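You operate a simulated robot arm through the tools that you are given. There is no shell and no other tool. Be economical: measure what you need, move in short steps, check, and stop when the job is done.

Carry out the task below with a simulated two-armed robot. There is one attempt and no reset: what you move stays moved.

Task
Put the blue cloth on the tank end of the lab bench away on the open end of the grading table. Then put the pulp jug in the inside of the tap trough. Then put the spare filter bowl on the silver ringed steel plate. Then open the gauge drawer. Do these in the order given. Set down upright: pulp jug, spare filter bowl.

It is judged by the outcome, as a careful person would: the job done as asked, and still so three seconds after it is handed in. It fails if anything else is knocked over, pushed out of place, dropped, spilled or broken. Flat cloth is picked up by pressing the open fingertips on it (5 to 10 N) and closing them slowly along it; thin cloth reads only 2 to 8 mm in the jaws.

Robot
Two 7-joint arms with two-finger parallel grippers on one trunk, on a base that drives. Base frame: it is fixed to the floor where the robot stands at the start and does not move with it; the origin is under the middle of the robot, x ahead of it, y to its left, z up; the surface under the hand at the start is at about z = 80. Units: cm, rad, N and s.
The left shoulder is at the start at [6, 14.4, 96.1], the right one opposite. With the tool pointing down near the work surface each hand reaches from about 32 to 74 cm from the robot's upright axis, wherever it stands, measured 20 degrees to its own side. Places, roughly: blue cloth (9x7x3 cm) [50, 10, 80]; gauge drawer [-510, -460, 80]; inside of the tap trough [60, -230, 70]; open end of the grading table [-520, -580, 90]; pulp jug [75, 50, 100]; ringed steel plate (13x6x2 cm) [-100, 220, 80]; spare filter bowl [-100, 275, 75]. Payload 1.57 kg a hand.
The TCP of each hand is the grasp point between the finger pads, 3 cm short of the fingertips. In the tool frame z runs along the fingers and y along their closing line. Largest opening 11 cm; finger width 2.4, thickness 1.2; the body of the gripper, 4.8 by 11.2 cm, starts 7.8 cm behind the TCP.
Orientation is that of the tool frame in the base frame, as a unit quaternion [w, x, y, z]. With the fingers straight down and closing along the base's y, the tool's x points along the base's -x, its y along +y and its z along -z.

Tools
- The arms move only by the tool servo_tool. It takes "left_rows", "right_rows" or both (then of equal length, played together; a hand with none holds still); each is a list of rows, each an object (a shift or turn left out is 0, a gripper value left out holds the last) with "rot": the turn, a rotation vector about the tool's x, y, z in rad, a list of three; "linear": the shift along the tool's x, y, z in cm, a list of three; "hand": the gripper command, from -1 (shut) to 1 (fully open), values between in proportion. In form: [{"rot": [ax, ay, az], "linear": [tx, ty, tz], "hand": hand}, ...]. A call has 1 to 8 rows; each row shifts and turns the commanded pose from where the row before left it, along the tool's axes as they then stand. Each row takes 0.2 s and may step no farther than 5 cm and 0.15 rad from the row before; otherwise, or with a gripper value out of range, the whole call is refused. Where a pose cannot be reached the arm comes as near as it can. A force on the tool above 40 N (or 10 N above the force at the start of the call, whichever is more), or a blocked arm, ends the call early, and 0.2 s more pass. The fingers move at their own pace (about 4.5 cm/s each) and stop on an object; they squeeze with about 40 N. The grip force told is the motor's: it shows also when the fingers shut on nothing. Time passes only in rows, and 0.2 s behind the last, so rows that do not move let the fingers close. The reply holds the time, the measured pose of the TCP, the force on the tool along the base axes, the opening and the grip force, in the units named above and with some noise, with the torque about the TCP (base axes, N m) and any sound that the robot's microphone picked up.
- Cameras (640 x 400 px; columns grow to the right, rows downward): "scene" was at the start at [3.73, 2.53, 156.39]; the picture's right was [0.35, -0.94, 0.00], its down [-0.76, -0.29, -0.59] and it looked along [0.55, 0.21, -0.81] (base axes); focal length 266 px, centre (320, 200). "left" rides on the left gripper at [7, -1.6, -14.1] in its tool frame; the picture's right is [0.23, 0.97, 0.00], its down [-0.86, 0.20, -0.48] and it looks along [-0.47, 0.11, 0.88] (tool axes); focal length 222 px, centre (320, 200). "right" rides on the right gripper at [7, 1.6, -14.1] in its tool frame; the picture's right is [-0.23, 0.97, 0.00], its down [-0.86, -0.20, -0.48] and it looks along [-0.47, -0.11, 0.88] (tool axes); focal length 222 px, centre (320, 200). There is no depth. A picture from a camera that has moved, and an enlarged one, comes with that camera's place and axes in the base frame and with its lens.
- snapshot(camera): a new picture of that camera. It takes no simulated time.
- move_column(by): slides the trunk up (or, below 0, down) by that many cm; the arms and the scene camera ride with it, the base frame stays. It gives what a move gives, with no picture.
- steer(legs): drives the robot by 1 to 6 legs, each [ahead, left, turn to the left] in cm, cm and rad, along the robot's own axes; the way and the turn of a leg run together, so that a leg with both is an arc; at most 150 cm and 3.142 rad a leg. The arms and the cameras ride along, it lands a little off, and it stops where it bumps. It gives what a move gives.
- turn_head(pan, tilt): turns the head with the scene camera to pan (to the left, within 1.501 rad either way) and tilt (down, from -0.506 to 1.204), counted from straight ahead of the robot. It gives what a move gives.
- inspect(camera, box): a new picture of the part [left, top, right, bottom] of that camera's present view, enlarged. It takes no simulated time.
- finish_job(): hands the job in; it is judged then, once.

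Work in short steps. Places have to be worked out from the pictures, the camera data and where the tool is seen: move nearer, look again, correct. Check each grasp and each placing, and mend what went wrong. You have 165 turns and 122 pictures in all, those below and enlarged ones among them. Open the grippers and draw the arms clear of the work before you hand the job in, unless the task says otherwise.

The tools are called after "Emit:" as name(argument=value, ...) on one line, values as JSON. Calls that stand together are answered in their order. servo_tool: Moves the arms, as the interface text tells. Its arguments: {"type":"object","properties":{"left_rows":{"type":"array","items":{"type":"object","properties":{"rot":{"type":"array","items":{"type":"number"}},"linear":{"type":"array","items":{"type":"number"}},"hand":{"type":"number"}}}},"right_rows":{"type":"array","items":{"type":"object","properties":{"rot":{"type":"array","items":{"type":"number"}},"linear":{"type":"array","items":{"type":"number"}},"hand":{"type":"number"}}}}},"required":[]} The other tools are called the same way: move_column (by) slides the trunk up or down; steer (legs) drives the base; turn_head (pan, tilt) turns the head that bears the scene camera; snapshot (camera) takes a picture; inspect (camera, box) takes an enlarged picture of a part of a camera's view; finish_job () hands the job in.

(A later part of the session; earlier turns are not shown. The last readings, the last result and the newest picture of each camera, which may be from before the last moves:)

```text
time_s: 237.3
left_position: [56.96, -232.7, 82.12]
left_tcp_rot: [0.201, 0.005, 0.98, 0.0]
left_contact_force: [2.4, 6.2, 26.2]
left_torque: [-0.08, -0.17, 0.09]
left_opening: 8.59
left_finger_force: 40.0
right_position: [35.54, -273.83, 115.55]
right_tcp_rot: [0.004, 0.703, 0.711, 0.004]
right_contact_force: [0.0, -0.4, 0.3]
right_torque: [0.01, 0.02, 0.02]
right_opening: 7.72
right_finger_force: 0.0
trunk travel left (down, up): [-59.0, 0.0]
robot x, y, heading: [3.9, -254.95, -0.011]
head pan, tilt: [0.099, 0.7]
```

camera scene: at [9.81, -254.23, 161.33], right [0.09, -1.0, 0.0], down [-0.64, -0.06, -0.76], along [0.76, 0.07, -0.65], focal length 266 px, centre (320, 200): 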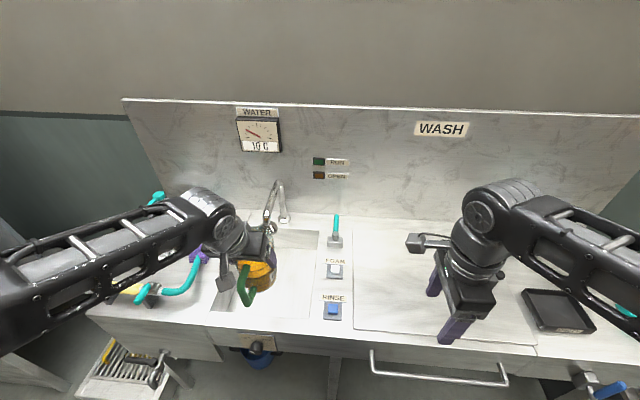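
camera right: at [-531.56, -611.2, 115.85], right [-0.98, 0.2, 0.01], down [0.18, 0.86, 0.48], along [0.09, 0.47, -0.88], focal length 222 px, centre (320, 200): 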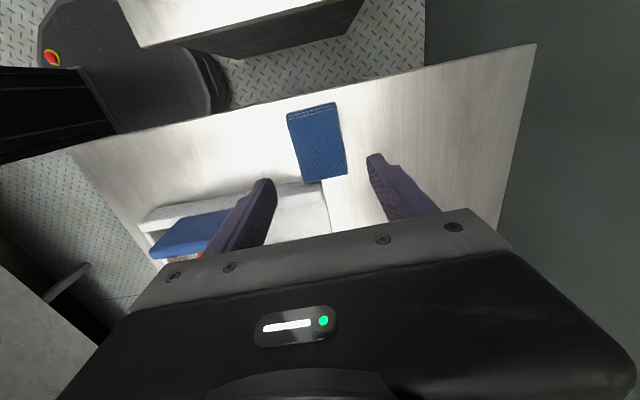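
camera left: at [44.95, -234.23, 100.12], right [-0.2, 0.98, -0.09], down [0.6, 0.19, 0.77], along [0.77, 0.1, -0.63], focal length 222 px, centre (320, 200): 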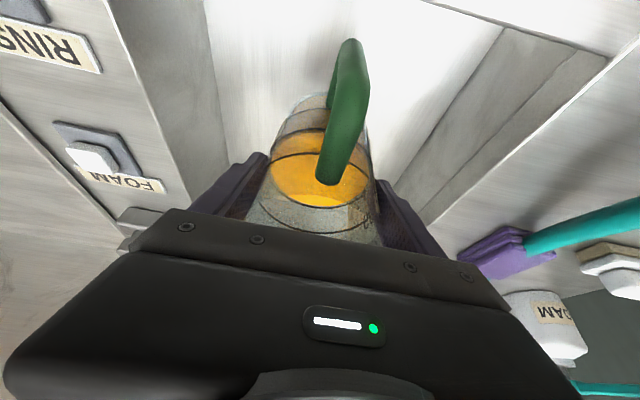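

Contact: the base stands on the bottom. I relax a little, open, and check before rising.

Emit:
servo_tool(left_rows=[{"linear": [-0.1, 0, -0.23]}, {"hand": 0.7}, {"hand": 1}, {"hand": 1}, {"hand": 1}])

Emit:
snapshot(camera="left")

```text
time_s: 238.5
left_position: [56.96, -232.74, 82.09]
left_tcp_rot: [0.198, 0.005, 0.98, -0.001]
left_contact_force: [0.2, -0.1, 0.8]
left_torque: [0.02, 0.05, 0.0]
left_opening: 11.0
left_finger_force: 0.0
right_position: [35.68, -273.78, 115.55]
right_tcp_rot: [0.003, 0.702, 0.712, 0.003]
right_contact_force: [-0.6, -0.8, -0.1]
right_torque: [-0.01, -0.01, -0.02]
right_opening: 7.69
right_finger_force: 0.1
trunk travel left (down, up): [-59.0, 0.0]
robot x, y, heading: [4.36, -255.07, -0.013]
head pan, tilt: [0.099, 0.7]
```

```text
62 pictures are left
camera left: at [44.96, -234.24, 92.26], right [-0.2, 0.98, -0.09], down [0.6, 0.19, 0.77], along [0.77, 0.1, -0.63], focal length 222 px, centre (320, 200)
```

left: 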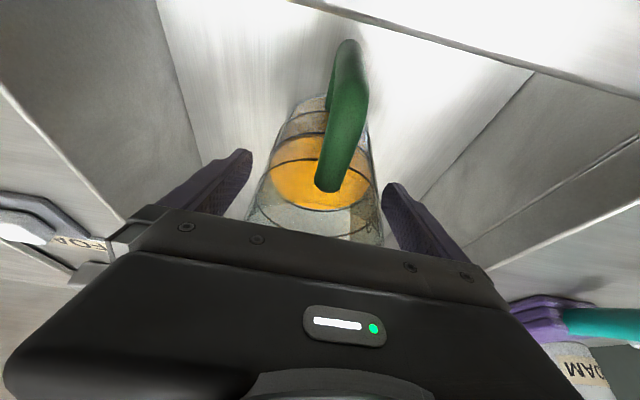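

Released; the jug stands upright between the fingers. I rise vertically, slowly at first.

Emit:
servo_tool(left_rows=[{"linear": [-0.39, 0, -0.92]}, {"linear": [-0.78, 0, -1.84]}, {"linear": [-0.78, 0, -1.84]}, {"linear": [-1.17, 0, -2.76]}, {"linear": [-1.17, 0, -2.76]}, {"linear": [-1.17, 0, -2.76]}, {"linear": [-1.5, 0, -3.6]}, {"linear": [-1.5, 0, -3.6]}])

Emit:
inspect(camera="left", box=[160, 0, 480, 200])

```text
time_s: 240.3
left_position: [56.7, -232.54, 103.76]
left_tcp_rot: [0.199, 0.005, 0.98, -0.001]
left_contact_force: [-0.2, 0.0, -0.5]
left_torque: [0.02, -0.02, 0.03]
left_opening: 11.0
left_finger_force: 0.1
right_position: [35.68, -273.85, 115.47]
right_tcp_rot: [0.003, 0.702, 0.712, 0.003]
right_contact_force: [-0.5, 0.3, 0.0]
right_torque: [-0.01, -0.03, 0.01]
right_opening: 7.68
right_finger_force: 0.1
trunk travel left (down, up): [-59.0, 0.0]
robot x, y, heading: [4.42, -255.15, -0.009]
head pan, tilt: [0.099, 0.7]
```

```text
2.00 times, centred on (320, 100) of left
camera zoom: at [44.86, -234.02, 113.91], right [-0.2, 0.98, -0.09], down [0.6, 0.19, 0.77], along [0.77, 0.1, -0.63], focal length 444 px, centre (320, 400)
```

zoom: 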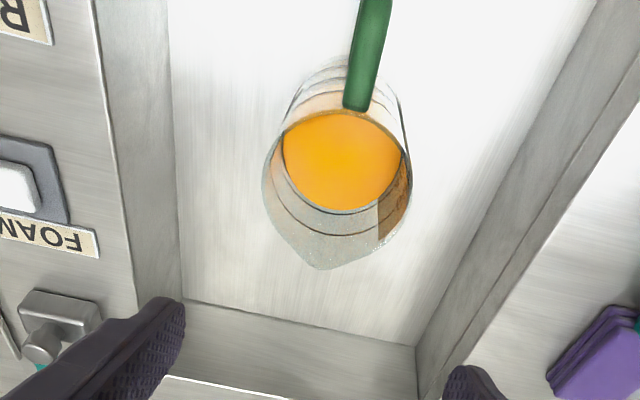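

The jug stands upright in the trough. I raise and draw the left hand back, straighten it, then drive off toward the plate side.

Emit:
servo_tool(left_rows=[{"linear": [2.2, 0, -3.4]}, {"linear": [2.2, 0, -3.4]}, {"linear": [2.7, 0, -3.0]}, {"linear": [2.7, 0, -3.0]}, {"rot": [0, 0.15, 0]}, {"rot": [0, 0.15, 0]}, {"rot": [0, 0.1, 0]}])

Emit:
steer(legs=[[-34, 0, 0], [0, 0, 1.58], [150, 0, 0], [140, 0, 0]])

Emit:
turn_head(pan=0.6, tilt=0.4)

Emit:
snapshot(camera="scene")

```text
time_s: 241.9
left_position: [42.88, -232.65, 111.86]
left_tcp_rot: [-0.001, 0.005, 1.0, 0.0]
left_contact_force: [0.2, -0.3, 0.9]
left_torque: [0.0, 0.0, -0.04]
left_opening: 10.98
left_finger_force: 0.0
right_position: [35.61, -273.78, 115.55]
right_tcp_rot: [0.003, 0.703, 0.711, 0.004]
right_contact_force: [0.7, -0.2, -0.2]
right_torque: [0.02, 0.01, 0.0]
right_opening: 7.69
right_finger_force: 0.1
trunk travel left (down, up): [-59.0, 0.0]
robot x, y, heading: [4.09, -255.22, -0.013]
head pan, tilt: [0.099, 0.7]
```

```text
time_s: 261.6
left_position: [-45.23, 76.52, 111.83]
left_tcp_rot: [0.001, -0.7, 0.714, -0.001]
left_contact_force: [0.0, 0.0, 0.1]
left_torque: [0.0, 0.0, -0.01]
left_opening: 10.98
left_finger_force: 0.1
right_position: [-4.02, 68.69, 115.63]
right_tcp_rot: [-0.001, -0.001, 1.0, 0.005]
right_contact_force: [1.4, -0.1, 0.7]
right_torque: [0.0, -0.02, -0.02]
right_opening: 7.71
right_finger_force: 0.0
trunk travel left (down, up): [-59.0, 0.0]
robot x, y, heading: [-23.43, 37.1, 1.549]
head pan, tilt: [0.099, 0.7]
```

```text
time_s: 262.5
left_position: [-45.16, 76.57, 111.88]
left_tcp_rot: [-0.001, -0.7, 0.714, 0.0]
left_contact_force: [0.3, -0.5, -0.3]
left_torque: [-0.01, 0.01, 0.02]
left_opening: 11.02
left_finger_force: 0.1
right_position: [-4.08, 68.76, 115.57]
right_tcp_rot: [0.0, -0.001, 1.0, 0.004]
right_contact_force: [-0.5, 1.2, 0.4]
right_torque: [-0.02, 0.0, -0.03]
right_opening: 7.69
right_finger_force: 0.0
trunk travel left (down, up): [-59.0, 0.0]
robot x, y, heading: [-22.94, 37.16, 1.553]
head pan, tilt: [0.6, 0.4]
```

```text
60 pictures are left
camera scene: at [-28.49, 42.38, 164.02], right [0.84, 0.55, 0.0], down [0.21, -0.33, -0.92], along [-0.5, 0.77, -0.39], focal length 266 px, centre (320, 200)
```

scene: 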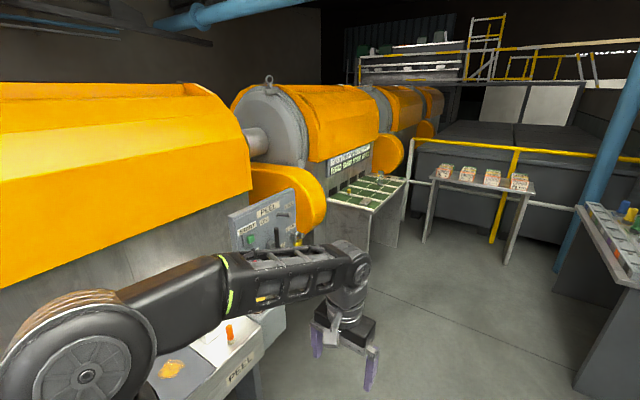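

Plate and bowl should lie on the table with green trays at the left (x ≈ -100). I drive on to about y = 190 and look left.

Emit:
steer(legs=[[140, 0, 0]])

Emit:
turn_head(pan=0.9, tilt=0.6)

Emit:
snapshot(camera="scene")

```text
time_s: 269.4
left_position: [-40.22, 213.98, 111.93]
left_tcp_rot: [0.0, -0.693, 0.721, 0.0]
left_contact_force: [0.0, 0.4, 0.3]
left_torque: [0.0, -0.05, -0.03]
left_opening: 10.96
left_finger_force: 0.0
right_position: [0.58, 205.58, 115.47]
right_tcp_rot: [-0.001, 0.01, 1.0, 0.004]
right_contact_force: [-0.1, 0.5, -0.1]
right_torque: [0.01, 0.01, 0.03]
right_opening: 7.7
right_finger_force: 0.1
trunk travel left (down, up): [-59.0, 0.0]
robot x, y, heading: [-18.95, 175.02, 1.529]
head pan, tilt: [0.6, 0.4]
```

```text
time_s: 270.2
left_position: [-40.25, 214.0, 111.86]
left_tcp_rot: [0.0, -0.693, 0.721, 0.001]
left_contact_force: [0.3, -0.3, 0.2]
left_torque: [0.02, 0.01, 0.04]
left_opening: 10.99
left_finger_force: 0.0
right_position: [0.71, 205.44, 115.57]
right_tcp_rot: [0.0, 0.01, 1.0, 0.004]
right_contact_force: [0.2, -0.2, 0.6]
right_torque: [0.0, 0.0, 0.03]
right_opening: 7.68
right_finger_force: 0.1
trunk travel left (down, up): [-59.0, 0.0]
robot x, y, heading: [-19.0, 174.64, 1.534]
head pan, tilt: [0.901, 0.6]
```

```text
59 pictures are left
camera scene: at [-26.02, 177.45, 162.2], right [0.65, 0.76, 0.0], down [0.43, -0.37, -0.83], along [-0.63, 0.54, -0.56], focal length 266 px, centre (320, 200)
```

scene: 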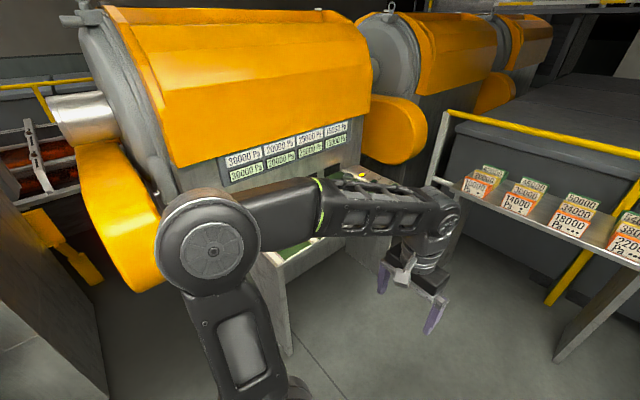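

The arm blocks the view; I turn to face the table (-x) and shift to about y = 225, then look.

Emit:
steer(legs=[[0, 0, 1.6], [0, -45, 0]])

Emit:
turn_head(pan=-0.1, tilt=0.75)

Emit:
snapshot(camera="scene")

```text
time_s: 276.9
left_position: [-57.96, 196.2, 111.99]
left_tcp_rot: [0.001, 1.0, 0.012, -0.001]
left_contact_force: [1.6, 0.1, 0.4]
left_torque: [-0.04, 0.04, -0.01]
left_opening: 10.98
left_finger_force: 0.0
right_position: [-52.14, 237.62, 115.61]
right_tcp_rot: [0.004, 0.723, -0.691, -0.003]
right_contact_force: [-0.7, -0.2, -0.3]
right_torque: [-0.02, 0.01, 0.0]
right_opening: 7.71
right_finger_force: 0.1
trunk travel left (down, up): [-59.0, 0.0]
robot x, y, heading: [-20.3, 220.13, -3.116]
head pan, tilt: [0.901, 0.6]
```

```text
time_s: 278.1
left_position: [-57.92, 196.28, 112.03]
left_tcp_rot: [0.0, 1.0, 0.012, 0.0]
left_contact_force: [0.4, -0.2, -0.2]
left_torque: [0.02, 0.0, 0.0]
left_opening: 11.0
left_finger_force: 0.1
right_position: [-52.05, 237.67, 115.54]
right_tcp_rot: [0.003, 0.723, -0.691, -0.003]
right_contact_force: [0.0, 0.9, -0.4]
right_torque: [0.02, -0.02, 0.0]
right_opening: 7.69
right_finger_force: 0.1
trunk travel left (down, up): [-59.0, 0.0]
robot x, y, heading: [-19.81, 219.96, -3.115]
head pan, tilt: [-0.099, 0.75]
```

```text
58 pictures are left
camera scene: at [-25.56, 220.55, 160.91], right [0.07, 1.0, 0.0], down [0.68, -0.05, -0.73], along [-0.73, 0.05, -0.68], focal length 266 px, centre (320, 200)
```

scene: 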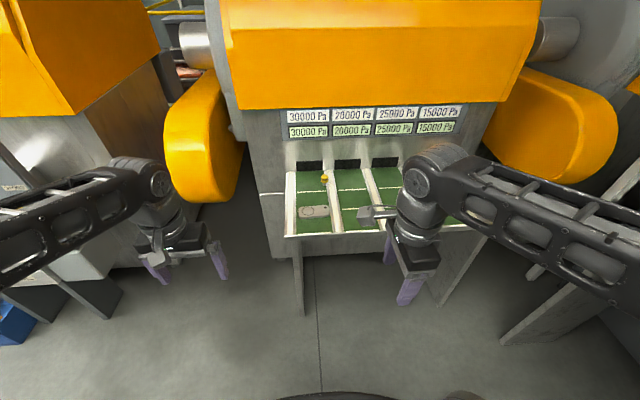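

The plate seems to be at the left of the green lanes; the bowl is hidden by my right arm. I move that arm aside and enlarge.

Emit:
servo_tool(right_rows=[{"linear": [-4.5, 0, 0]}, {"linear": [-4.5, 0, 0]}, {"linear": [-4.5, 0, 0]}, {"linear": [-4.5, 0, 0]}])

Emit:
inspect(camera="scene", box=[260, 110, 540, 280])

```text
time_s: 279.1
left_position: [-57.95, 196.16, 111.75]
left_tcp_rot: [0.001, 1.0, 0.012, 0.0]
left_contact_force: [-0.8, 0.5, -0.4]
left_torque: [0.05, -0.01, 0.01]
left_opening: 11.01
left_finger_force: 0.0
right_position: [-53.04, 255.79, 115.81]
right_tcp_rot: [0.004, 0.723, -0.69, -0.002]
right_contact_force: [0.2, -0.1, -0.1]
right_torque: [0.01, -0.02, -0.03]
right_opening: 7.73
right_finger_force: 0.0
trunk travel left (down, up): [-59.0, 0.0]
robot x, y, heading: [-20.35, 219.73, -3.114]
head pan, tilt: [-0.099, 0.75]
```

```text
2.29 times, centred on (400, 195) of scene
camera zoom: at [-25.59, 220.62, 160.91], right [0.07, 1.0, 0.0], down [0.68, -0.05, -0.73], along [-0.73, 0.05, -0.68], focal length 608 px, centre (137, 211)
```

zoom: 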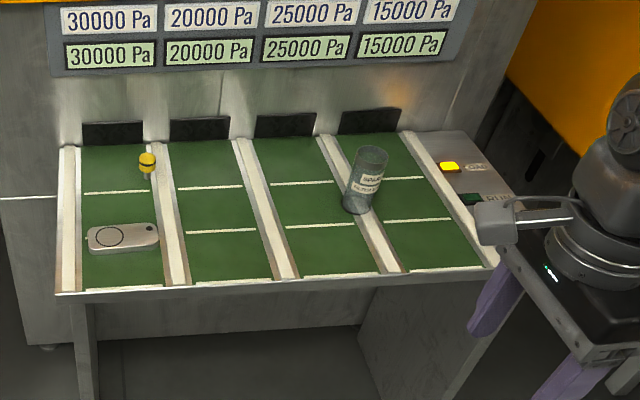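

The spare filter bowl is the glass cylinder at about (-110, 270); the ringed plate is at about (-104, 222). I enlarge both.

Emit:
inspect(camera="scene", box=[385, 160, 455, 210])

Emit:
inspect(camera="scene", box=[280, 170, 350, 240])

```text
8.00 times, centred on (420, 185) of scene
camera zoom: at [-25.59, 220.62, 160.91], right [0.07, 1.0, 0.0], down [0.68, -0.05, -0.73], along [-0.73, 0.05, -0.68], focal length 2128 px, centre (-480, 320)
```

zoom: 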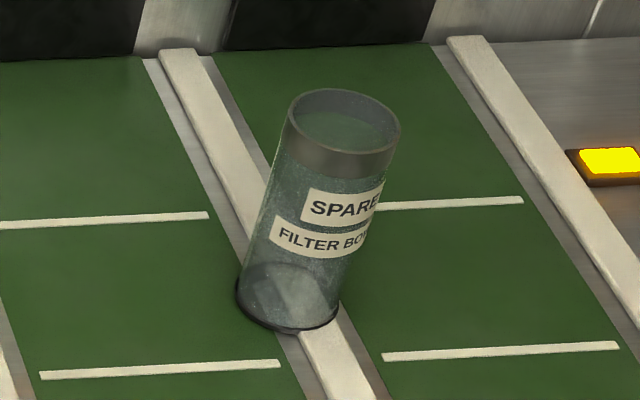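

```text
5.71 times, centred on (315, 205) of scene
camera zoom: at [-25.59, 220.62, 160.91], right [0.07, 1.0, 0.0], down [0.68, -0.05, -0.73], along [-0.73, 0.05, -0.68], focal length 1520 px, centre (349, 171)
```

zoom: 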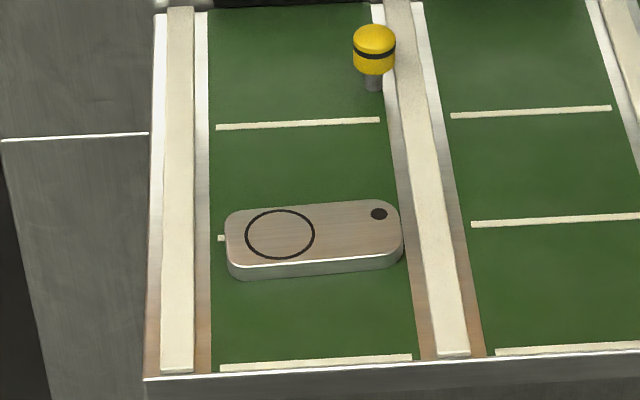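

Bowl: about 5.7 cm wide, 12.8 tall, upright at about (-111, 270), top z ≈ 93. Ring centre about (-104.4, 220.9), plate top ≈ 81.5. I bring the hand back in, and drive to about (-50, 254).

Emit:
servo_tool(right_rows=[{"linear": [4.5, 0, 0]}, {"linear": [4.5, 0, 0]}, {"linear": [4.5, 0, 0]}, {"linear": [3, 0, 0], "hand": 1}])

Emit:
steer(legs=[[0, -33, -0.025], [28, 0, 0]])

Emit:
snapshot(camera="right")

Emit:
snapshot(camera="scene")

```text
time_s: 280.1
left_position: [-57.97, 196.15, 111.86]
left_tcp_rot: [0.0, 1.0, 0.012, -0.001]
left_contact_force: [-0.7, 0.9, 0.0]
left_torque: [-0.02, 0.01, -0.02]
left_opening: 10.99
left_finger_force: 0.0
right_position: [-52.11, 239.05, 115.63]
right_tcp_rot: [0.003, 0.723, -0.691, -0.004]
right_contact_force: [0.3, 0.4, -0.6]
right_torque: [0.04, 0.0, 0.0]
right_opening: 10.98
right_finger_force: 0.1
trunk travel left (down, up): [-59.0, 0.0]
robot x, y, heading: [-20.03, 219.71, -3.114]
head pan, tilt: [-0.099, 0.75]
```

```text
time_s: 283.9
left_position: [-87.82, 230.36, 111.89]
left_tcp_rot: [0.0, 1.0, -0.002, 0.002]
left_contact_force: [0.3, -0.1, -1.3]
left_torque: [0.01, -0.02, 0.01]
left_opening: 11.01
left_finger_force: 0.0
right_position: [-80.64, 273.11, 115.66]
right_tcp_rot: [0.003, 0.715, -0.699, -0.004]
right_contact_force: [0.0, -0.4, -0.4]
right_torque: [0.05, -0.02, 0.0]
right_opening: 11.0
right_finger_force: 0.1
trunk travel left (down, up): [-59.0, 0.0]
robot x, y, heading: [-49.21, 253.04, 3.14]
head pan, tilt: [-0.099, 0.75]
```

```text
54 pictures are left
camera right: at [-82.05, 266.24, 129.74], right [-0.98, 0.21, 0.01], down [0.19, 0.86, 0.48], along [0.09, 0.47, -0.88], focal length 222 px, centre (320, 200)
```

right: 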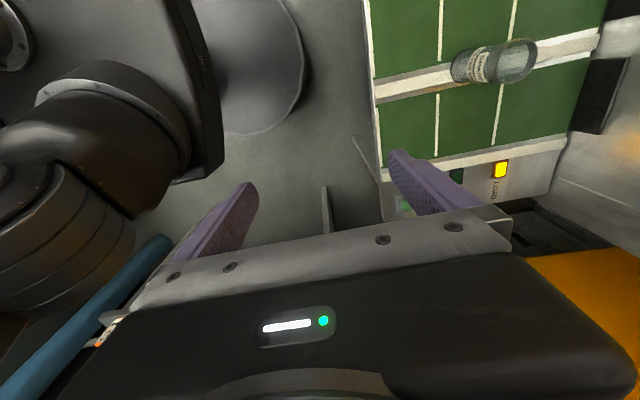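

```text
53 pictures are left
camera scene: at [-54.72, 253.93, 160.91], right [0.1, 0.99, 0.0], down [0.68, -0.07, -0.73], along [-0.73, 0.07, -0.68], focal length 266 px, centre (320, 200)
```

scene: 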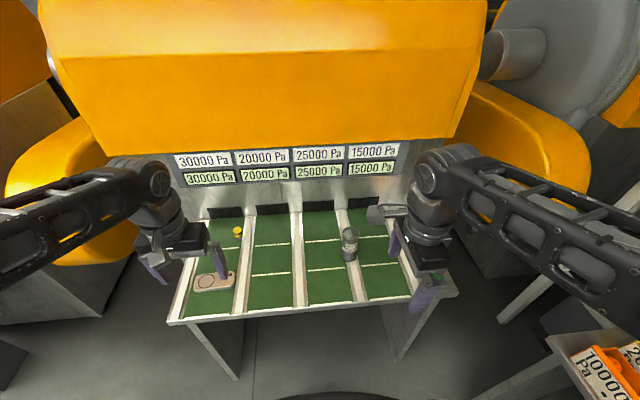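

Three views agree: bowl axis (-110.3, 270.0). I move the right hand over it, lowering to TCP z ≈ 101.

Emit:
servo_tool(right_rows=[{"linear": [0.3, 3.73, 1.84]}, {"linear": [0.3, 3.73, 1.84]}, {"linear": [0.3, 3.73, 1.84]}, {"linear": [0.3, 3.73, 1.84]}, {"linear": [0.3, 3.73, 1.84]}, {"linear": [0.3, 3.73, 1.84]}, {"linear": [0.3, 3.73, 1.84]}, {"linear": [0.3, 3.73, 1.84]}])

Emit:
snapshot(camera="right")

```text
time_s: 285.7
left_position: [-87.78, 230.45, 111.72]
left_tcp_rot: [0.0, 1.0, -0.001, 0.002]
left_contact_force: [-0.1, 0.4, 0.5]
left_torque: [0.0, -0.02, 0.02]
left_opening: 11.01
left_finger_force: 0.0
right_position: [-110.52, 270.06, 101.38]
right_tcp_rot: [0.003, 0.714, -0.701, -0.003]
right_contact_force: [-0.3, -0.3, -0.2]
right_torque: [-0.02, -0.02, -0.01]
right_opening: 11.01
right_finger_force: 0.1
trunk travel left (down, up): [-59.0, 0.0]
robot x, y, heading: [-48.86, 253.24, 3.14]
head pan, tilt: [-0.099, 0.75]
```

```text
52 pictures are left
camera right: at [-112.01, 263.05, 115.37], right [-0.98, 0.21, 0.01], down [0.19, 0.86, 0.48], along [0.09, 0.47, -0.88], focal length 222 px, centre (320, 200)
```

right: 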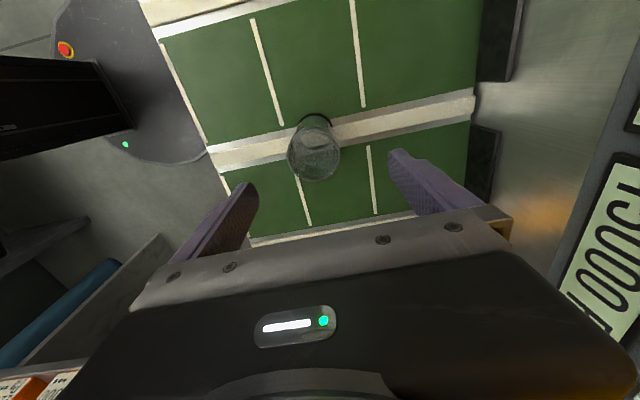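

Centred within a few millimetres. I lower to TCP z ≈ 88.5 (palm above the rim) and close.

Emit:
servo_tool(right_rows=[{"linear": [0.06, -0.07, 3.2]}, {"linear": [0.06, -0.07, 3.2]}, {"linear": [0.06, -0.07, 3.2]}, {"linear": [0.06, -0.07, 3.2]}, {"hand": 0.4}, {"hand": 0.1}, {"hand": -1}, {"hand": -1}])

Emit:
snapshot(camera="right")

```text
time_s: 287.5
left_position: [-87.63, 230.47, 111.93]
left_tcp_rot: [0.0, 1.0, -0.001, 0.0]
left_contact_force: [0.1, 0.4, 0.0]
left_torque: [-0.02, -0.04, -0.01]
left_opening: 10.99
left_finger_force: 0.0
right_position: [-110.47, 270.09, 88.2]
right_tcp_rot: [0.004, 0.714, -0.7, -0.003]
right_contact_force: [-0.3, -0.2, -0.1]
right_torque: [-0.01, -0.07, 0.0]
right_opening: 5.55
right_finger_force: 18.2
trunk travel left (down, up): [-59.0, 0.0]
robot x, y, heading: [-49.49, 253.22, 3.143]
head pan, tilt: [-0.099, 0.75]
```

```text
51 pictures are left
camera right: at [-111.85, 263.09, 102.32], right [-0.98, 0.21, 0.01], down [0.19, 0.86, 0.48], along [0.09, 0.47, -0.88], focal length 222 px, centre (320, 200)
```

right: 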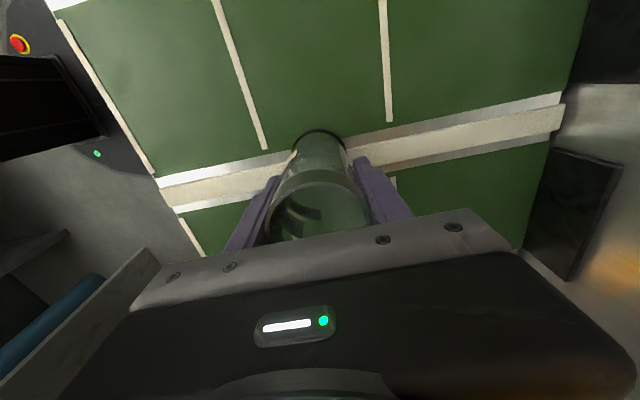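

I let the grip build up, then lift slowly.

Emit:
servo_tool(right_rows=[{"hand": -1}, {"hand": -1}, {"linear": [0, 0, -0.7]}, {"linear": [0, 0, -2]}, {"linear": [0, 0, -3]}, {"linear": [0, 0, -3]}, {"linear": [0, -2, -3]}, {"linear": [0, -2, -3]}])

Emit:
snapshot(camera="right")

```text
time_s: 289.3
left_position: [-87.54, 230.48, 111.9]
left_tcp_rot: [0.0, 1.0, -0.001, 0.0]
left_contact_force: [-0.5, -0.4, 0.3]
left_torque: [0.01, 0.0, -0.01]
left_opening: 11.0
left_finger_force: 0.0
right_position: [-106.08, 269.99, 103.35]
right_tcp_rot: [0.004, 0.714, -0.7, -0.003]
right_contact_force: [0.0, 0.3, -1.1]
right_torque: [-0.02, 0.03, 0.02]
right_opening: 5.49
right_finger_force: 40.0
trunk travel left (down, up): [-59.0, 0.0]
robot x, y, heading: [-49.56, 253.26, 3.133]
head pan, tilt: [-0.099, 0.75]
```

```text
50 pictures are left
camera right: at [-107.52, 263.13, 117.45], right [-0.98, 0.21, 0.01], down [0.19, 0.86, 0.48], along [0.09, 0.47, -0.88], focal length 222 px, centre (320, 200)
```

right: 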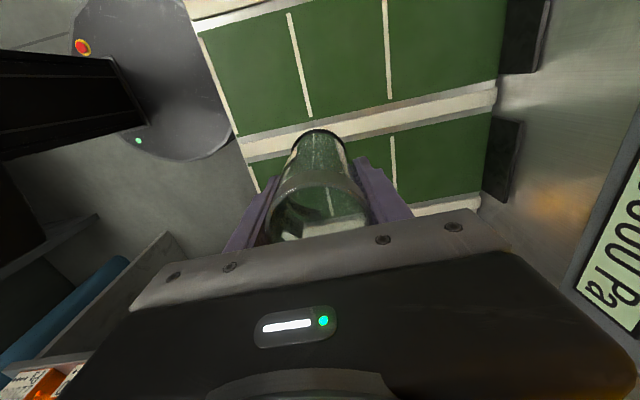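

Bowl held level (base ≈ z 95). The chute at (-125, 190) is clear of my left hand, so I strafe left 36 cm toward the plate and look.

Emit:
steer(legs=[[0, 38, 0]])

Emit:
snapshot(camera="scene")

Emit:
snapshot(camera="left")

```text
time_s: 291.8
left_position: [-87.87, 191.62, 111.92]
left_tcp_rot: [0.001, 1.0, -0.003, 0.0]
left_contact_force: [0.5, -0.5, 0.3]
left_torque: [0.03, 0.0, 0.03]
left_opening: 11.02
left_finger_force: 0.1
right_position: [-106.23, 231.37, 103.21]
right_tcp_rot: [0.003, 0.714, -0.701, -0.003]
right_contact_force: [0.1, -0.6, -0.4]
right_torque: [0.06, 0.0, 0.0]
right_opening: 5.5
right_finger_force: 39.9
trunk travel left (down, up): [-59.0, 0.0]
robot x, y, heading: [-49.9, 214.25, 3.137]
head pan, tilt: [-0.099, 0.75]
```

```text
49 pictures are left
camera scene: at [-54.72, 214.97, 160.91], right [0.1, 0.99, 0.0], down [0.68, -0.07, -0.73], along [-0.73, 0.08, -0.68], focal length 266 px, centre (320, 200)
```

scene: 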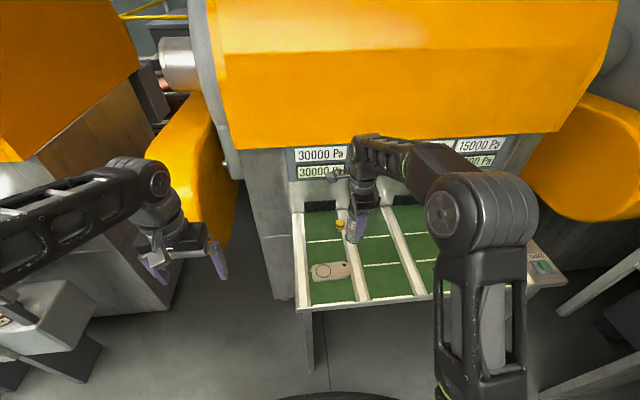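

```text
48 pictures are left
camera left: at [-80.83, 193.26, 125.9], right [0.22, -0.97, 0.0], down [-0.86, -0.2, 0.48], along [-0.47, -0.11, -0.88], focal length 222 px, centre (320, 200)
```

left: 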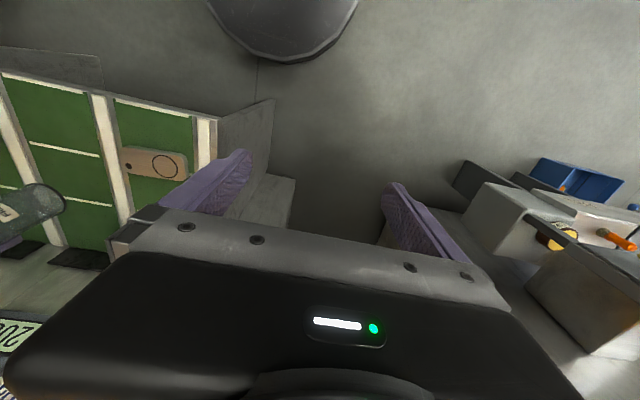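

Two views put the ring centre at (-104.2, 221.2). I bring the bowl over it at the present height and check.

Emit:
servo_tool(right_rows=[{"linear": [3.4, -0.6, 0]}, {"linear": [3.4, -0.6, 0]}, {"linear": [3.4, -0.6, 0]}, {"linear": [0, 0, 4]}, {"linear": [0, 0, 4]}, {"linear": [0, 0, 0]}])

Emit:
inspect(camera="left", box=[0, 60, 260, 260])

Emit:
inspect(camera="scene", box=[270, 190, 410, 310])

```text
time_s: 293.2
left_position: [-87.77, 191.7, 111.85]
left_tcp_rot: [0.0, 1.0, -0.002, 0.0]
left_contact_force: [-0.9, 0.8, -1.0]
left_torque: [0.01, -0.01, 0.01]
left_opening: 11.02
left_finger_force: 0.1
right_position: [-104.49, 221.63, 94.96]
right_tcp_rot: [0.003, 0.713, -0.701, -0.003]
right_contact_force: [-0.9, -0.1, -0.6]
right_torque: [-0.04, 0.02, 0.01]
right_opening: 5.5
right_finger_force: 40.4
trunk travel left (down, up): [-59.0, 0.0]
robot x, y, heading: [-49.48, 214.6, 3.137]
head pan, tilt: [-0.099, 0.75]
```

```text
2.00 times, centred on (130, 160) of left
camera zoom: at [-80.81, 193.35, 125.92], right [0.22, -0.97, 0.0], down [-0.86, -0.19, 0.48], along [-0.47, -0.11, -0.88], focal length 444 px, centre (700, 280)
```

zoom: 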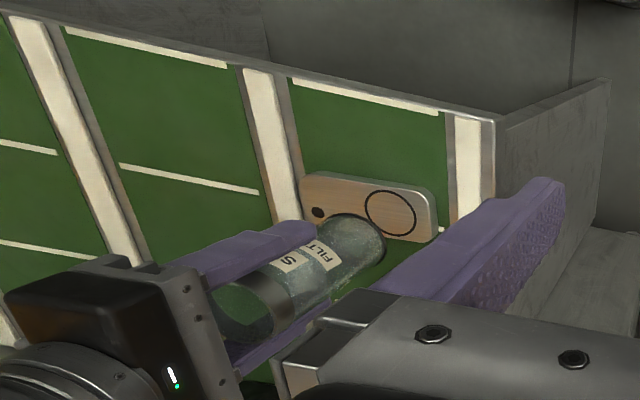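

```text
3.33 times, centred on (340, 250) of scene
camera zoom: at [-54.69, 215.1, 160.91], right [0.1, 0.99, 0.0], down [0.68, -0.07, -0.73], along [-0.73, 0.08, -0.68], focal length 887 px, centre (253, 33)
```

zoom: 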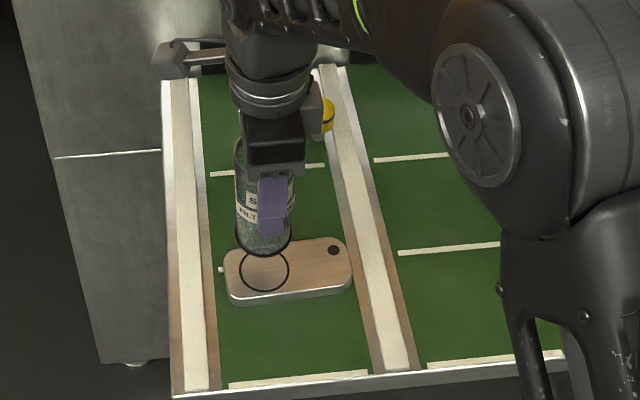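

Bowl base at (-104.5, 221.4), ring at about (-103.9, 221.3): I correct 0.5 cm in x and lower to near contact.

Emit:
servo_tool(right_rows=[{"linear": [0.1, -0.5, 0.5]}, {"linear": [0, 0, 1.5]}, {"linear": [0, 0, 1]}, {"linear": [0, 0, 0.5]}, {"linear": [0, 0, 0.3]}, {"linear": [0, 0, 0.3]}, {"linear": [0, 0, 0]}])

Emit:
inspect(camera="scene", box=[290, 220, 380, 300])

Emit:
inspect(camera="left", box=[80, 110, 240, 230])

```text
time_s: 294.8
left_position: [-87.82, 191.76, 111.9]
left_tcp_rot: [0.0, 1.0, -0.003, 0.0]
left_contact_force: [0.7, -0.1, -0.1]
left_torque: [-0.02, -0.03, 0.02]
left_opening: 11.0
left_finger_force: 0.1
right_position: [-104.02, 221.25, 91.23]
right_tcp_rot: [0.004, 0.713, -0.701, -0.003]
right_contact_force: [0.1, -0.1, -1.3]
right_torque: [0.02, 0.02, -0.02]
right_opening: 5.51
right_finger_force: 39.7
trunk travel left (down, up): [-59.0, 0.0]
robot x, y, heading: [-49.44, 214.47, 3.133]
head pan, tilt: [-0.099, 0.75]
```

```text
5.00 times, centred on (335, 260) of scene
camera zoom: at [-54.71, 215.07, 160.91], right [0.1, 0.99, 0.0], down [0.68, -0.07, -0.73], along [-0.73, 0.08, -0.68], focal length 1330 px, centre (245, -100)
```

zoom: 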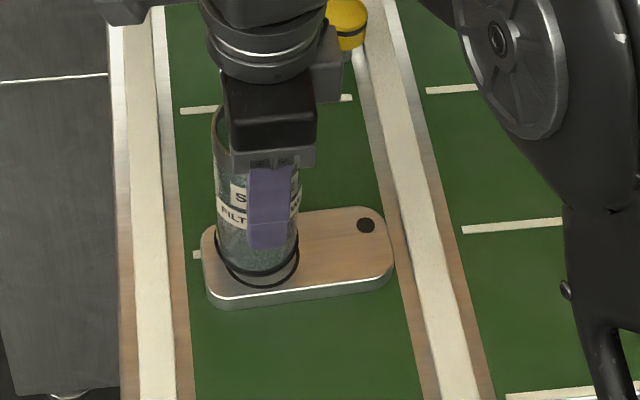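

```text
3.33 times, centred on (160, 170) of left
camera zoom: at [-80.83, 193.33, 125.91], right [0.22, -0.97, 0.0], down [-0.86, -0.19, 0.48], along [-0.47, -0.11, -0.88], focal length 740 px, centre (853, 300)
```

zoom: 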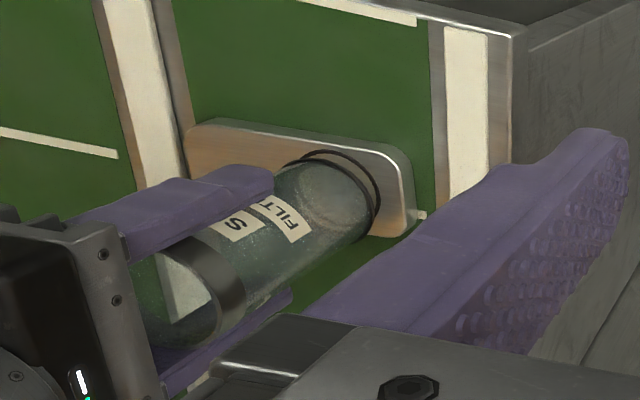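

Nearly concentric with the ring and about a centimetre above. I lower by fine steps to contact.

Emit:
servo_tool(right_rows=[{"linear": [0, 0, 0.3]}, {"linear": [0, 0, 0.3]}, {"linear": [0, 0, 0.25]}, {"linear": [0, 0, 0.25]}, {"linear": [0, 0, 0]}])

```text
time_s: 296.0
left_position: [-87.78, 191.65, 111.86]
left_tcp_rot: [0.0, 1.0, -0.004, -0.001]
left_contact_force: [-0.3, -0.2, 0.1]
left_torque: [-0.01, 0.03, -0.02]
left_opening: 11.02
left_finger_force: 0.0
right_position: [-103.93, 221.17, 90.05]
right_tcp_rot: [0.004, 0.714, -0.701, -0.003]
right_contact_force: [-0.2, 0.0, -1.7]
right_torque: [0.01, 0.0, 0.03]
right_opening: 5.5
right_finger_force: 39.2
trunk travel left (down, up): [-59.0, 0.0]
robot x, y, heading: [-49.18, 214.59, 3.137]
head pan, tilt: [-0.099, 0.75]
```

Emit:
servo_tool(right_rows=[{"linear": [0, 0, 0.2]}, {"linear": [0, 0, 0.2]}, {"linear": [0, 0, 0.2]}, {"linear": [0, 0, 0]}])

Emit:
inspect(camera="scene", box=[290, 220, 380, 300])

```text
time_s: 297.0
left_position: [-87.61, 191.71, 112.05]
left_tcp_rot: [0.0, 1.0, -0.003, -0.001]
left_contact_force: [1.2, 0.0, -0.8]
left_torque: [0.0, 0.02, 0.01]
left_opening: 11.01
left_finger_force: 0.1
right_position: [-103.94, 221.21, 89.83]
right_tcp_rot: [0.006, 0.713, -0.702, -0.004]
right_contact_force: [1.7, 1.7, 29.0]
right_torque: [0.14, -0.45, -0.13]
right_opening: 5.47
right_finger_force: 40.0
trunk travel left (down, up): [-59.0, 0.0]
robot x, y, heading: [-48.97, 214.64, 3.133]
head pan, tilt: [-0.099, 0.75]
```

```text
5.00 times, centred on (335, 260) of scene
camera zoom: at [-54.41, 215.07, 160.95], right [0.1, 0.99, 0.0], down [0.68, -0.07, -0.73], along [-0.73, 0.08, -0.68], focal length 1330 px, centre (245, -100)
```

zoom: 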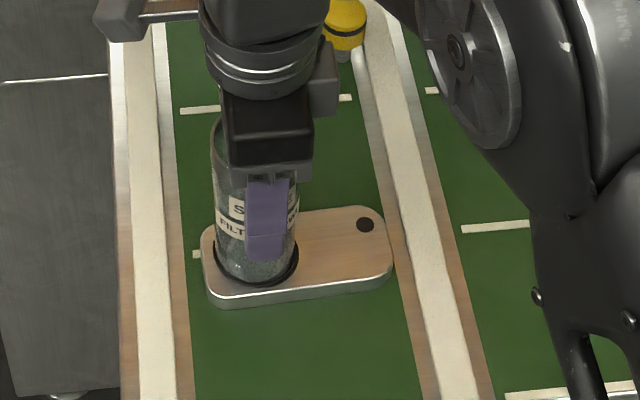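

On the plate, concentric with the ring. I ease up the pressure, open partly, and rise.

Emit:
servo_tool(right_rows=[{"linear": [0, 0, -0.35]}, {"hand": 0.3}, {"hand": 0.6}, {"hand": 0.6}, {"linear": [0, 0, -1.5]}, {"linear": [0, 0, -3]}, {"linear": [0, 0, -4]}, {"linear": [0, 0, -4]}])

Emit:
inspect(camera="scene", box=[270, 190, 410, 310])

```text
time_s: 298.8
left_position: [-87.72, 191.62, 111.89]
left_tcp_rot: [0.0, 1.0, -0.003, 0.0]
left_contact_force: [0.4, -0.7, 0.9]
left_torque: [-0.01, 0.01, 0.01]
left_opening: 10.99
left_finger_force: 0.1
right_position: [-103.58, 221.34, 102.41]
right_tcp_rot: [0.003, 0.713, -0.701, -0.003]
right_contact_force: [0.4, -0.9, -0.5]
right_torque: [0.01, 0.01, 0.0]
right_opening: 8.79
right_finger_force: 0.1
trunk travel left (down, up): [-59.0, 0.0]
robot x, y, heading: [-49.53, 214.6, 3.136]
head pan, tilt: [-0.099, 0.75]
```

```text
3.33 times, centred on (340, 250) of scene
camera zoom: at [-54.64, 215.09, 160.91], right [0.1, 0.99, 0.0], down [0.68, -0.07, -0.73], along [-0.73, 0.08, -0.68], focal length 887 px, centre (253, 33)
```

zoom: 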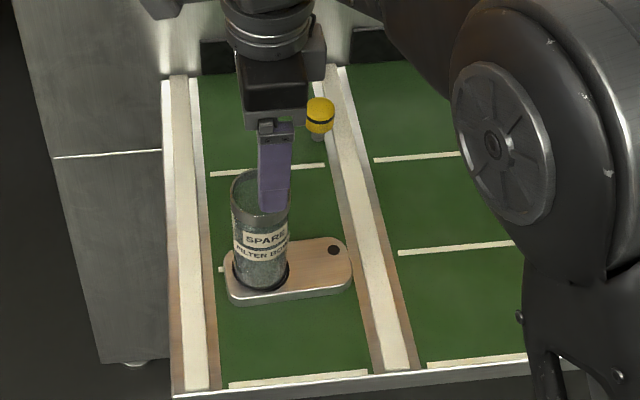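

Bowl stands upright on the plate. I draw the right hand back and up, then leave for the gauge drawer.

Emit:
servo_tool(right_rows=[{"linear": [0, -1, -3]}, {"linear": [0, -4.5, -1.5]}, {"linear": [0, -4.5, -1.5]}, {"linear": [0, -4.5, -1.5]}, {"linear": [0, -4.5, -1.5]}, {"linear": [0, -2, -1]}])

Emit:
steer(legs=[[-25, 0, 0], [0, 0, 1.575], [140, 0, 0], [140, 0, 0]])

```text
time_s: 300.2
left_position: [-87.84, 191.61, 111.79]
left_tcp_rot: [0.0, 1.0, -0.003, 0.0]
left_contact_force: [-0.2, -0.3, -0.6]
left_torque: [0.0, -0.01, -0.01]
left_opening: 10.98
left_finger_force: 0.0
right_position: [-82.65, 221.6, 112.16]
right_tcp_rot: [0.003, 0.714, -0.7, -0.004]
right_contact_force: [0.1, 0.4, -0.1]
right_torque: [-0.02, -0.01, -0.01]
right_opening: 8.77
right_finger_force: 0.1
trunk travel left (down, up): [-59.0, 0.0]
robot x, y, heading: [-49.61, 214.5, 3.136]
head pan, tilt: [-0.099, 0.75]
```

```text
time_s: 318.8
left_position: [-6.51, -99.58, 111.88]
left_tcp_rot: [0.001, 0.716, 0.699, 0.0]
left_contact_force: [0.7, 0.3, -0.3]
left_torque: [0.04, 0.02, 0.01]
left_opening: 11.01
left_finger_force: 0.1
right_position: [-36.38, -93.87, 112.15]
right_tcp_rot: [0.004, 1.0, -0.001, 0.0]
right_contact_force: [-0.5, -0.7, 0.4]
right_torque: [0.02, -0.01, 0.02]
right_opening: 8.8
right_finger_force: 0.0
trunk travel left (down, up): [-59.0, 0.0]
robot x, y, heading: [-28.48, -60.65, -1.6]
head pan, tilt: [-0.099, 0.75]
```

On track. I continue down the corridor along x ≈ -25.

Emit:
steer(legs=[[140, 5, 0.03], [145, 0, 0], [145, 0, 0]])

```text
time_s: 339.7
left_position: [8.38, -535.86, 111.86]
left_tcp_rot: [0.0, 0.69, 0.724, 0.0]
left_contact_force: [0.0, 0.8, -0.4]
left_torque: [0.02, 0.02, 0.03]
left_opening: 10.98
left_finger_force: 0.0
right_position: [-21.76, -532.2, 112.2]
right_tcp_rot: [0.004, 0.999, 0.035, 0.001]
right_contact_force: [-0.6, -0.1, -0.2]
right_torque: [0.02, -0.02, 0.01]
right_opening: 8.8
right_finger_force: 0.1
trunk travel left (down, up): [-59.0, 0.0]
robot x, y, heading: [-16.3, -498.26, -1.523]
head pan, tilt: [-0.099, 0.75]
```

I trim and go on into the passage, turning to face -x.

Emit:
steer(legs=[[145, -8, -0.05], [143, 0, 0], [0, 0, -1.565], [100, 0, 0]])

```text
time_s: 362.2
left_position: [-151.1, -813.79, 111.85]
left_tcp_rot: [0.0, 1.0, 0.015, 0.0]
left_contact_force: [0.7, 0.7, 0.2]
left_torque: [0.0, -0.01, -0.01]
left_opening: 11.0
left_finger_force: 0.1
right_position: [-146.95, -783.69, 112.16]
right_tcp_rot: [0.003, 0.725, -0.689, -0.003]
right_contact_force: [-0.2, 1.2, -0.7]
right_torque: [-0.02, -0.03, 0.01]
right_opening: 8.8
right_finger_force: 0.3
trunk travel left (down, up): [-59.0, 0.0]
robot x, y, heading: [-113.56, -789.55, -3.112]
head pan, tilt: [-0.099, 0.75]
```

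Next: along the passage and strafe up the aisle, checking part-way.

Emit:
steer(legs=[[150, 0, -0.03], [150, 0, 0], [18, 0, 0], [0, -140, 0]])

```text
time_s: 384.2
left_position: [-463.29, -667.74, 111.95]
left_tcp_rot: [0.001, 1.0, -0.003, 0.0]
left_contact_force: [-0.6, -0.1, 0.9]
left_torque: [-0.01, -0.04, 0.02]
left_opening: 10.99
left_finger_force: 0.0
right_position: [-458.03, -637.78, 112.18]
right_tcp_rot: [0.003, 0.712, -0.702, -0.004]
right_contact_force: [-0.7, -0.5, 0.7]
right_torque: [0.01, 0.02, 0.02]
right_opening: 8.77
right_finger_force: 0.2
trunk travel left (down, up): [-59.0, 0.0]
robot x, y, heading: [-424.95, -645.13, 3.14]
head pan, tilt: [-0.099, 0.75]
```

Good alignment. I go on to about y = -545 and look toward the drawer.

Emit:
steer(legs=[[8, 0, 0], [0, -110, 0]])

Emit:
turn_head(pan=-0.7, tilt=0.7)

Emit:
snapshot(camera="scene")

```text
time_s: 390.4
left_position: [-471.06, -560.74, 111.91]
left_tcp_rot: [0.001, 1.0, 0.007, 0.0]
left_contact_force: [-0.6, -0.1, 0.3]
left_torque: [-0.02, -0.02, -0.01]
left_opening: 11.01
left_finger_force: 0.1
right_position: [-466.64, -530.68, 112.19]
right_tcp_rot: [0.002, 0.72, -0.694, -0.004]
right_contact_force: [0.9, 1.2, 0.6]
right_torque: [0.01, -0.01, 0.0]
right_opening: 8.8
right_finger_force: 0.0
trunk travel left (down, up): [-59.0, 0.0]
robot x, y, heading: [-433.28, -537.21, -3.122]
head pan, tilt: [-0.099, 0.75]
```

```text
time_s: 391.4
left_position: [-471.04, -560.77, 111.91]
left_tcp_rot: [0.0, 1.0, 0.008, 0.0]
left_contact_force: [-0.2, 0.7, -1.1]
left_torque: [0.0, 0.01, 0.04]
left_opening: 11.03
left_finger_force: 0.1
right_position: [-466.65, -530.83, 112.16]
right_tcp_rot: [0.004, 0.72, -0.694, -0.004]
right_contact_force: [-0.1, 0.4, -0.6]
right_torque: [0.03, 0.02, 0.0]
right_opening: 8.82
right_finger_force: 0.0
trunk travel left (down, up): [-59.0, 0.0]
robot x, y, heading: [-433.19, -537.29, -3.125]
head pan, tilt: [-0.7, 0.7]
```

```text
41 pictures are left
camera scene: at [-436.82, -532.04, 161.34], right [0.63, 0.78, 0.0], down [0.5, -0.41, -0.76], along [-0.59, 0.48, -0.64], focal length 266 px, centre (320, 200)
```

scene: 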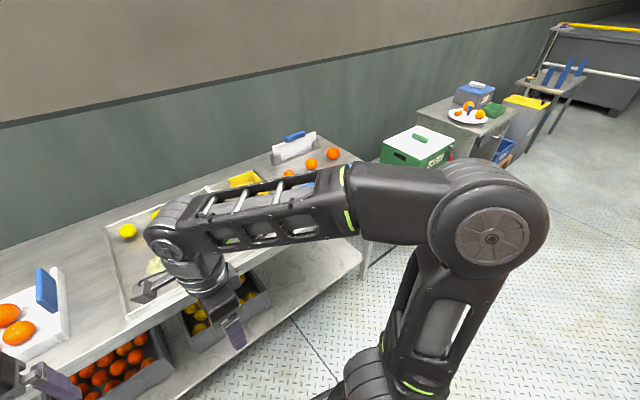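

I strafe 25 cm more and look with the right wrist camera, which faces +y.

Emit:
steer(legs=[[0, -25, -0.02]])

Emit:
snapshot(camera="right")

```text
time_s: 393.2
left_position: [-471.83, -534.82, 111.98]
left_tcp_rot: [0.001, 1.0, -0.005, 0.001]
left_contact_force: [0.0, 0.6, 0.4]
left_torque: [-0.03, 0.0, -0.03]
left_opening: 11.02
left_finger_force: 0.1
right_position: [-466.51, -504.94, 112.18]
right_tcp_rot: [0.003, 0.711, -0.703, -0.003]
right_contact_force: [0.4, 0.6, 0.3]
right_torque: [-0.05, -0.01, 0.0]
right_opening: 8.81
right_finger_force: 0.1
trunk travel left (down, up): [-59.0, 0.0]
robot x, y, heading: [-433.25, -512.97, 3.131]
head pan, tilt: [-0.7, 0.7]
```

```text
40 pictures are left
camera right: at [-467.87, -511.84, 126.26], right [-0.98, 0.22, 0.01], down [0.19, 0.86, 0.48], along [0.1, 0.47, -0.88], focal length 222 px, centre (320, 200)
```

right: 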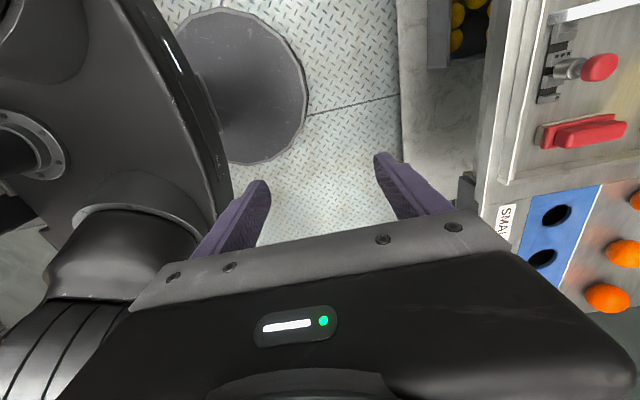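

The drawer is further on. I strafe another 30 cm and look again.

Emit:
steer(legs=[[0, -30, 0]])

Emit:
snapshot(camera="right")

Emit:
snapshot(camera="scene")

```text
time_s: 395.2
left_position: [-471.42, -504.51, 111.97]
left_tcp_rot: [0.0, 1.0, -0.006, 0.0]
left_contact_force: [1.2, 0.0, 0.0]
left_torque: [-0.01, 0.0, -0.02]
left_opening: 11.01
left_finger_force: 0.1
right_position: [-466.09, -474.54, 112.28]
right_tcp_rot: [0.004, 0.711, -0.703, -0.003]
right_contact_force: [0.2, -0.7, -0.4]
right_torque: [-0.03, 0.02, -0.01]
right_opening: 8.78
right_finger_force: 0.1
trunk travel left (down, up): [-59.0, 0.0]
robot x, y, heading: [-432.97, -482.22, 3.134]
head pan, tilt: [-0.7, 0.7]
```

```text
39 pictures are left
camera right: at [-467.55, -481.51, 126.26], right [-0.98, 0.22, 0.01], down [0.19, 0.86, 0.48], along [0.1, 0.47, -0.88], focal length 222 px, centre (320, 200)
```

right: 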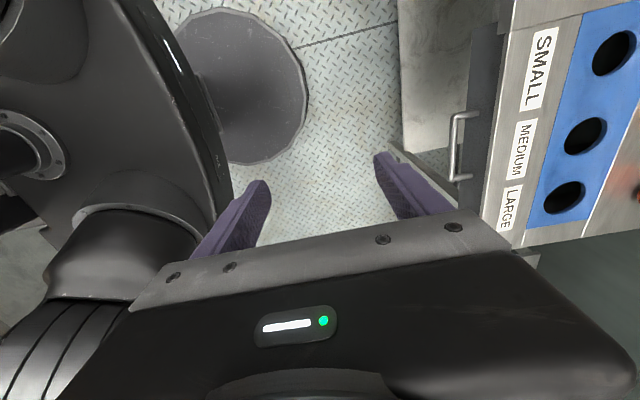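

```text
38 pictures are left
camera scene: at [-436.42, -476.66, 161.33], right [0.65, 0.76, 0.0], down [0.49, -0.42, -0.76], along [-0.58, 0.5, -0.64], focal length 266 px, centre (320, 200)
```

scene: 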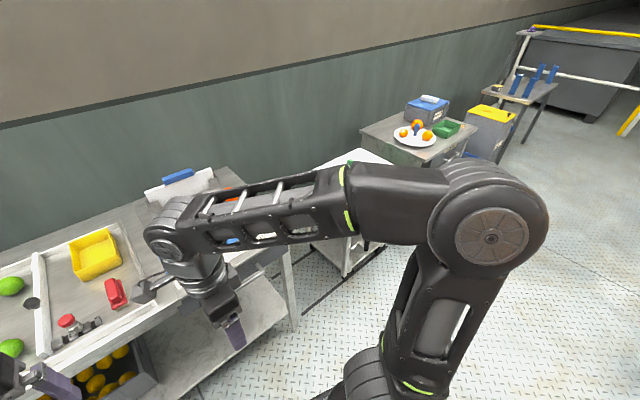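

The drawer handle is a bar at about x = -493.5, y -470..-454, z ≈ 79. I enlarge to check it.

Emit:
inspect(camera="right", box=[370, 60, 560, 240])

```text
2.22 times, centred on (465, 150) of right
camera zoom: at [-467.55, -481.51, 126.26], right [-0.98, 0.22, 0.01], down [0.19, 0.86, 0.48], along [0.1, 0.47, -0.88], focal length 494 px, centre (-2, 311)
```

zoom: 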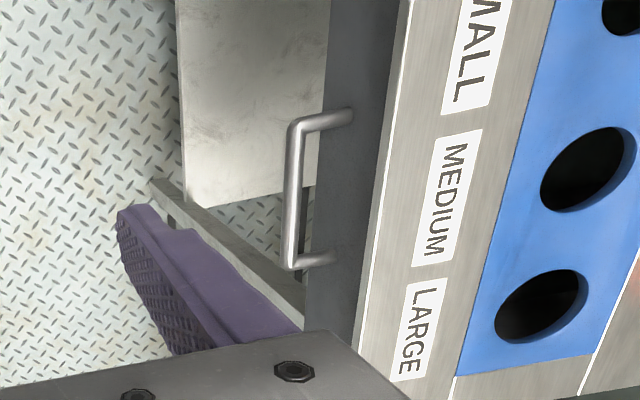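

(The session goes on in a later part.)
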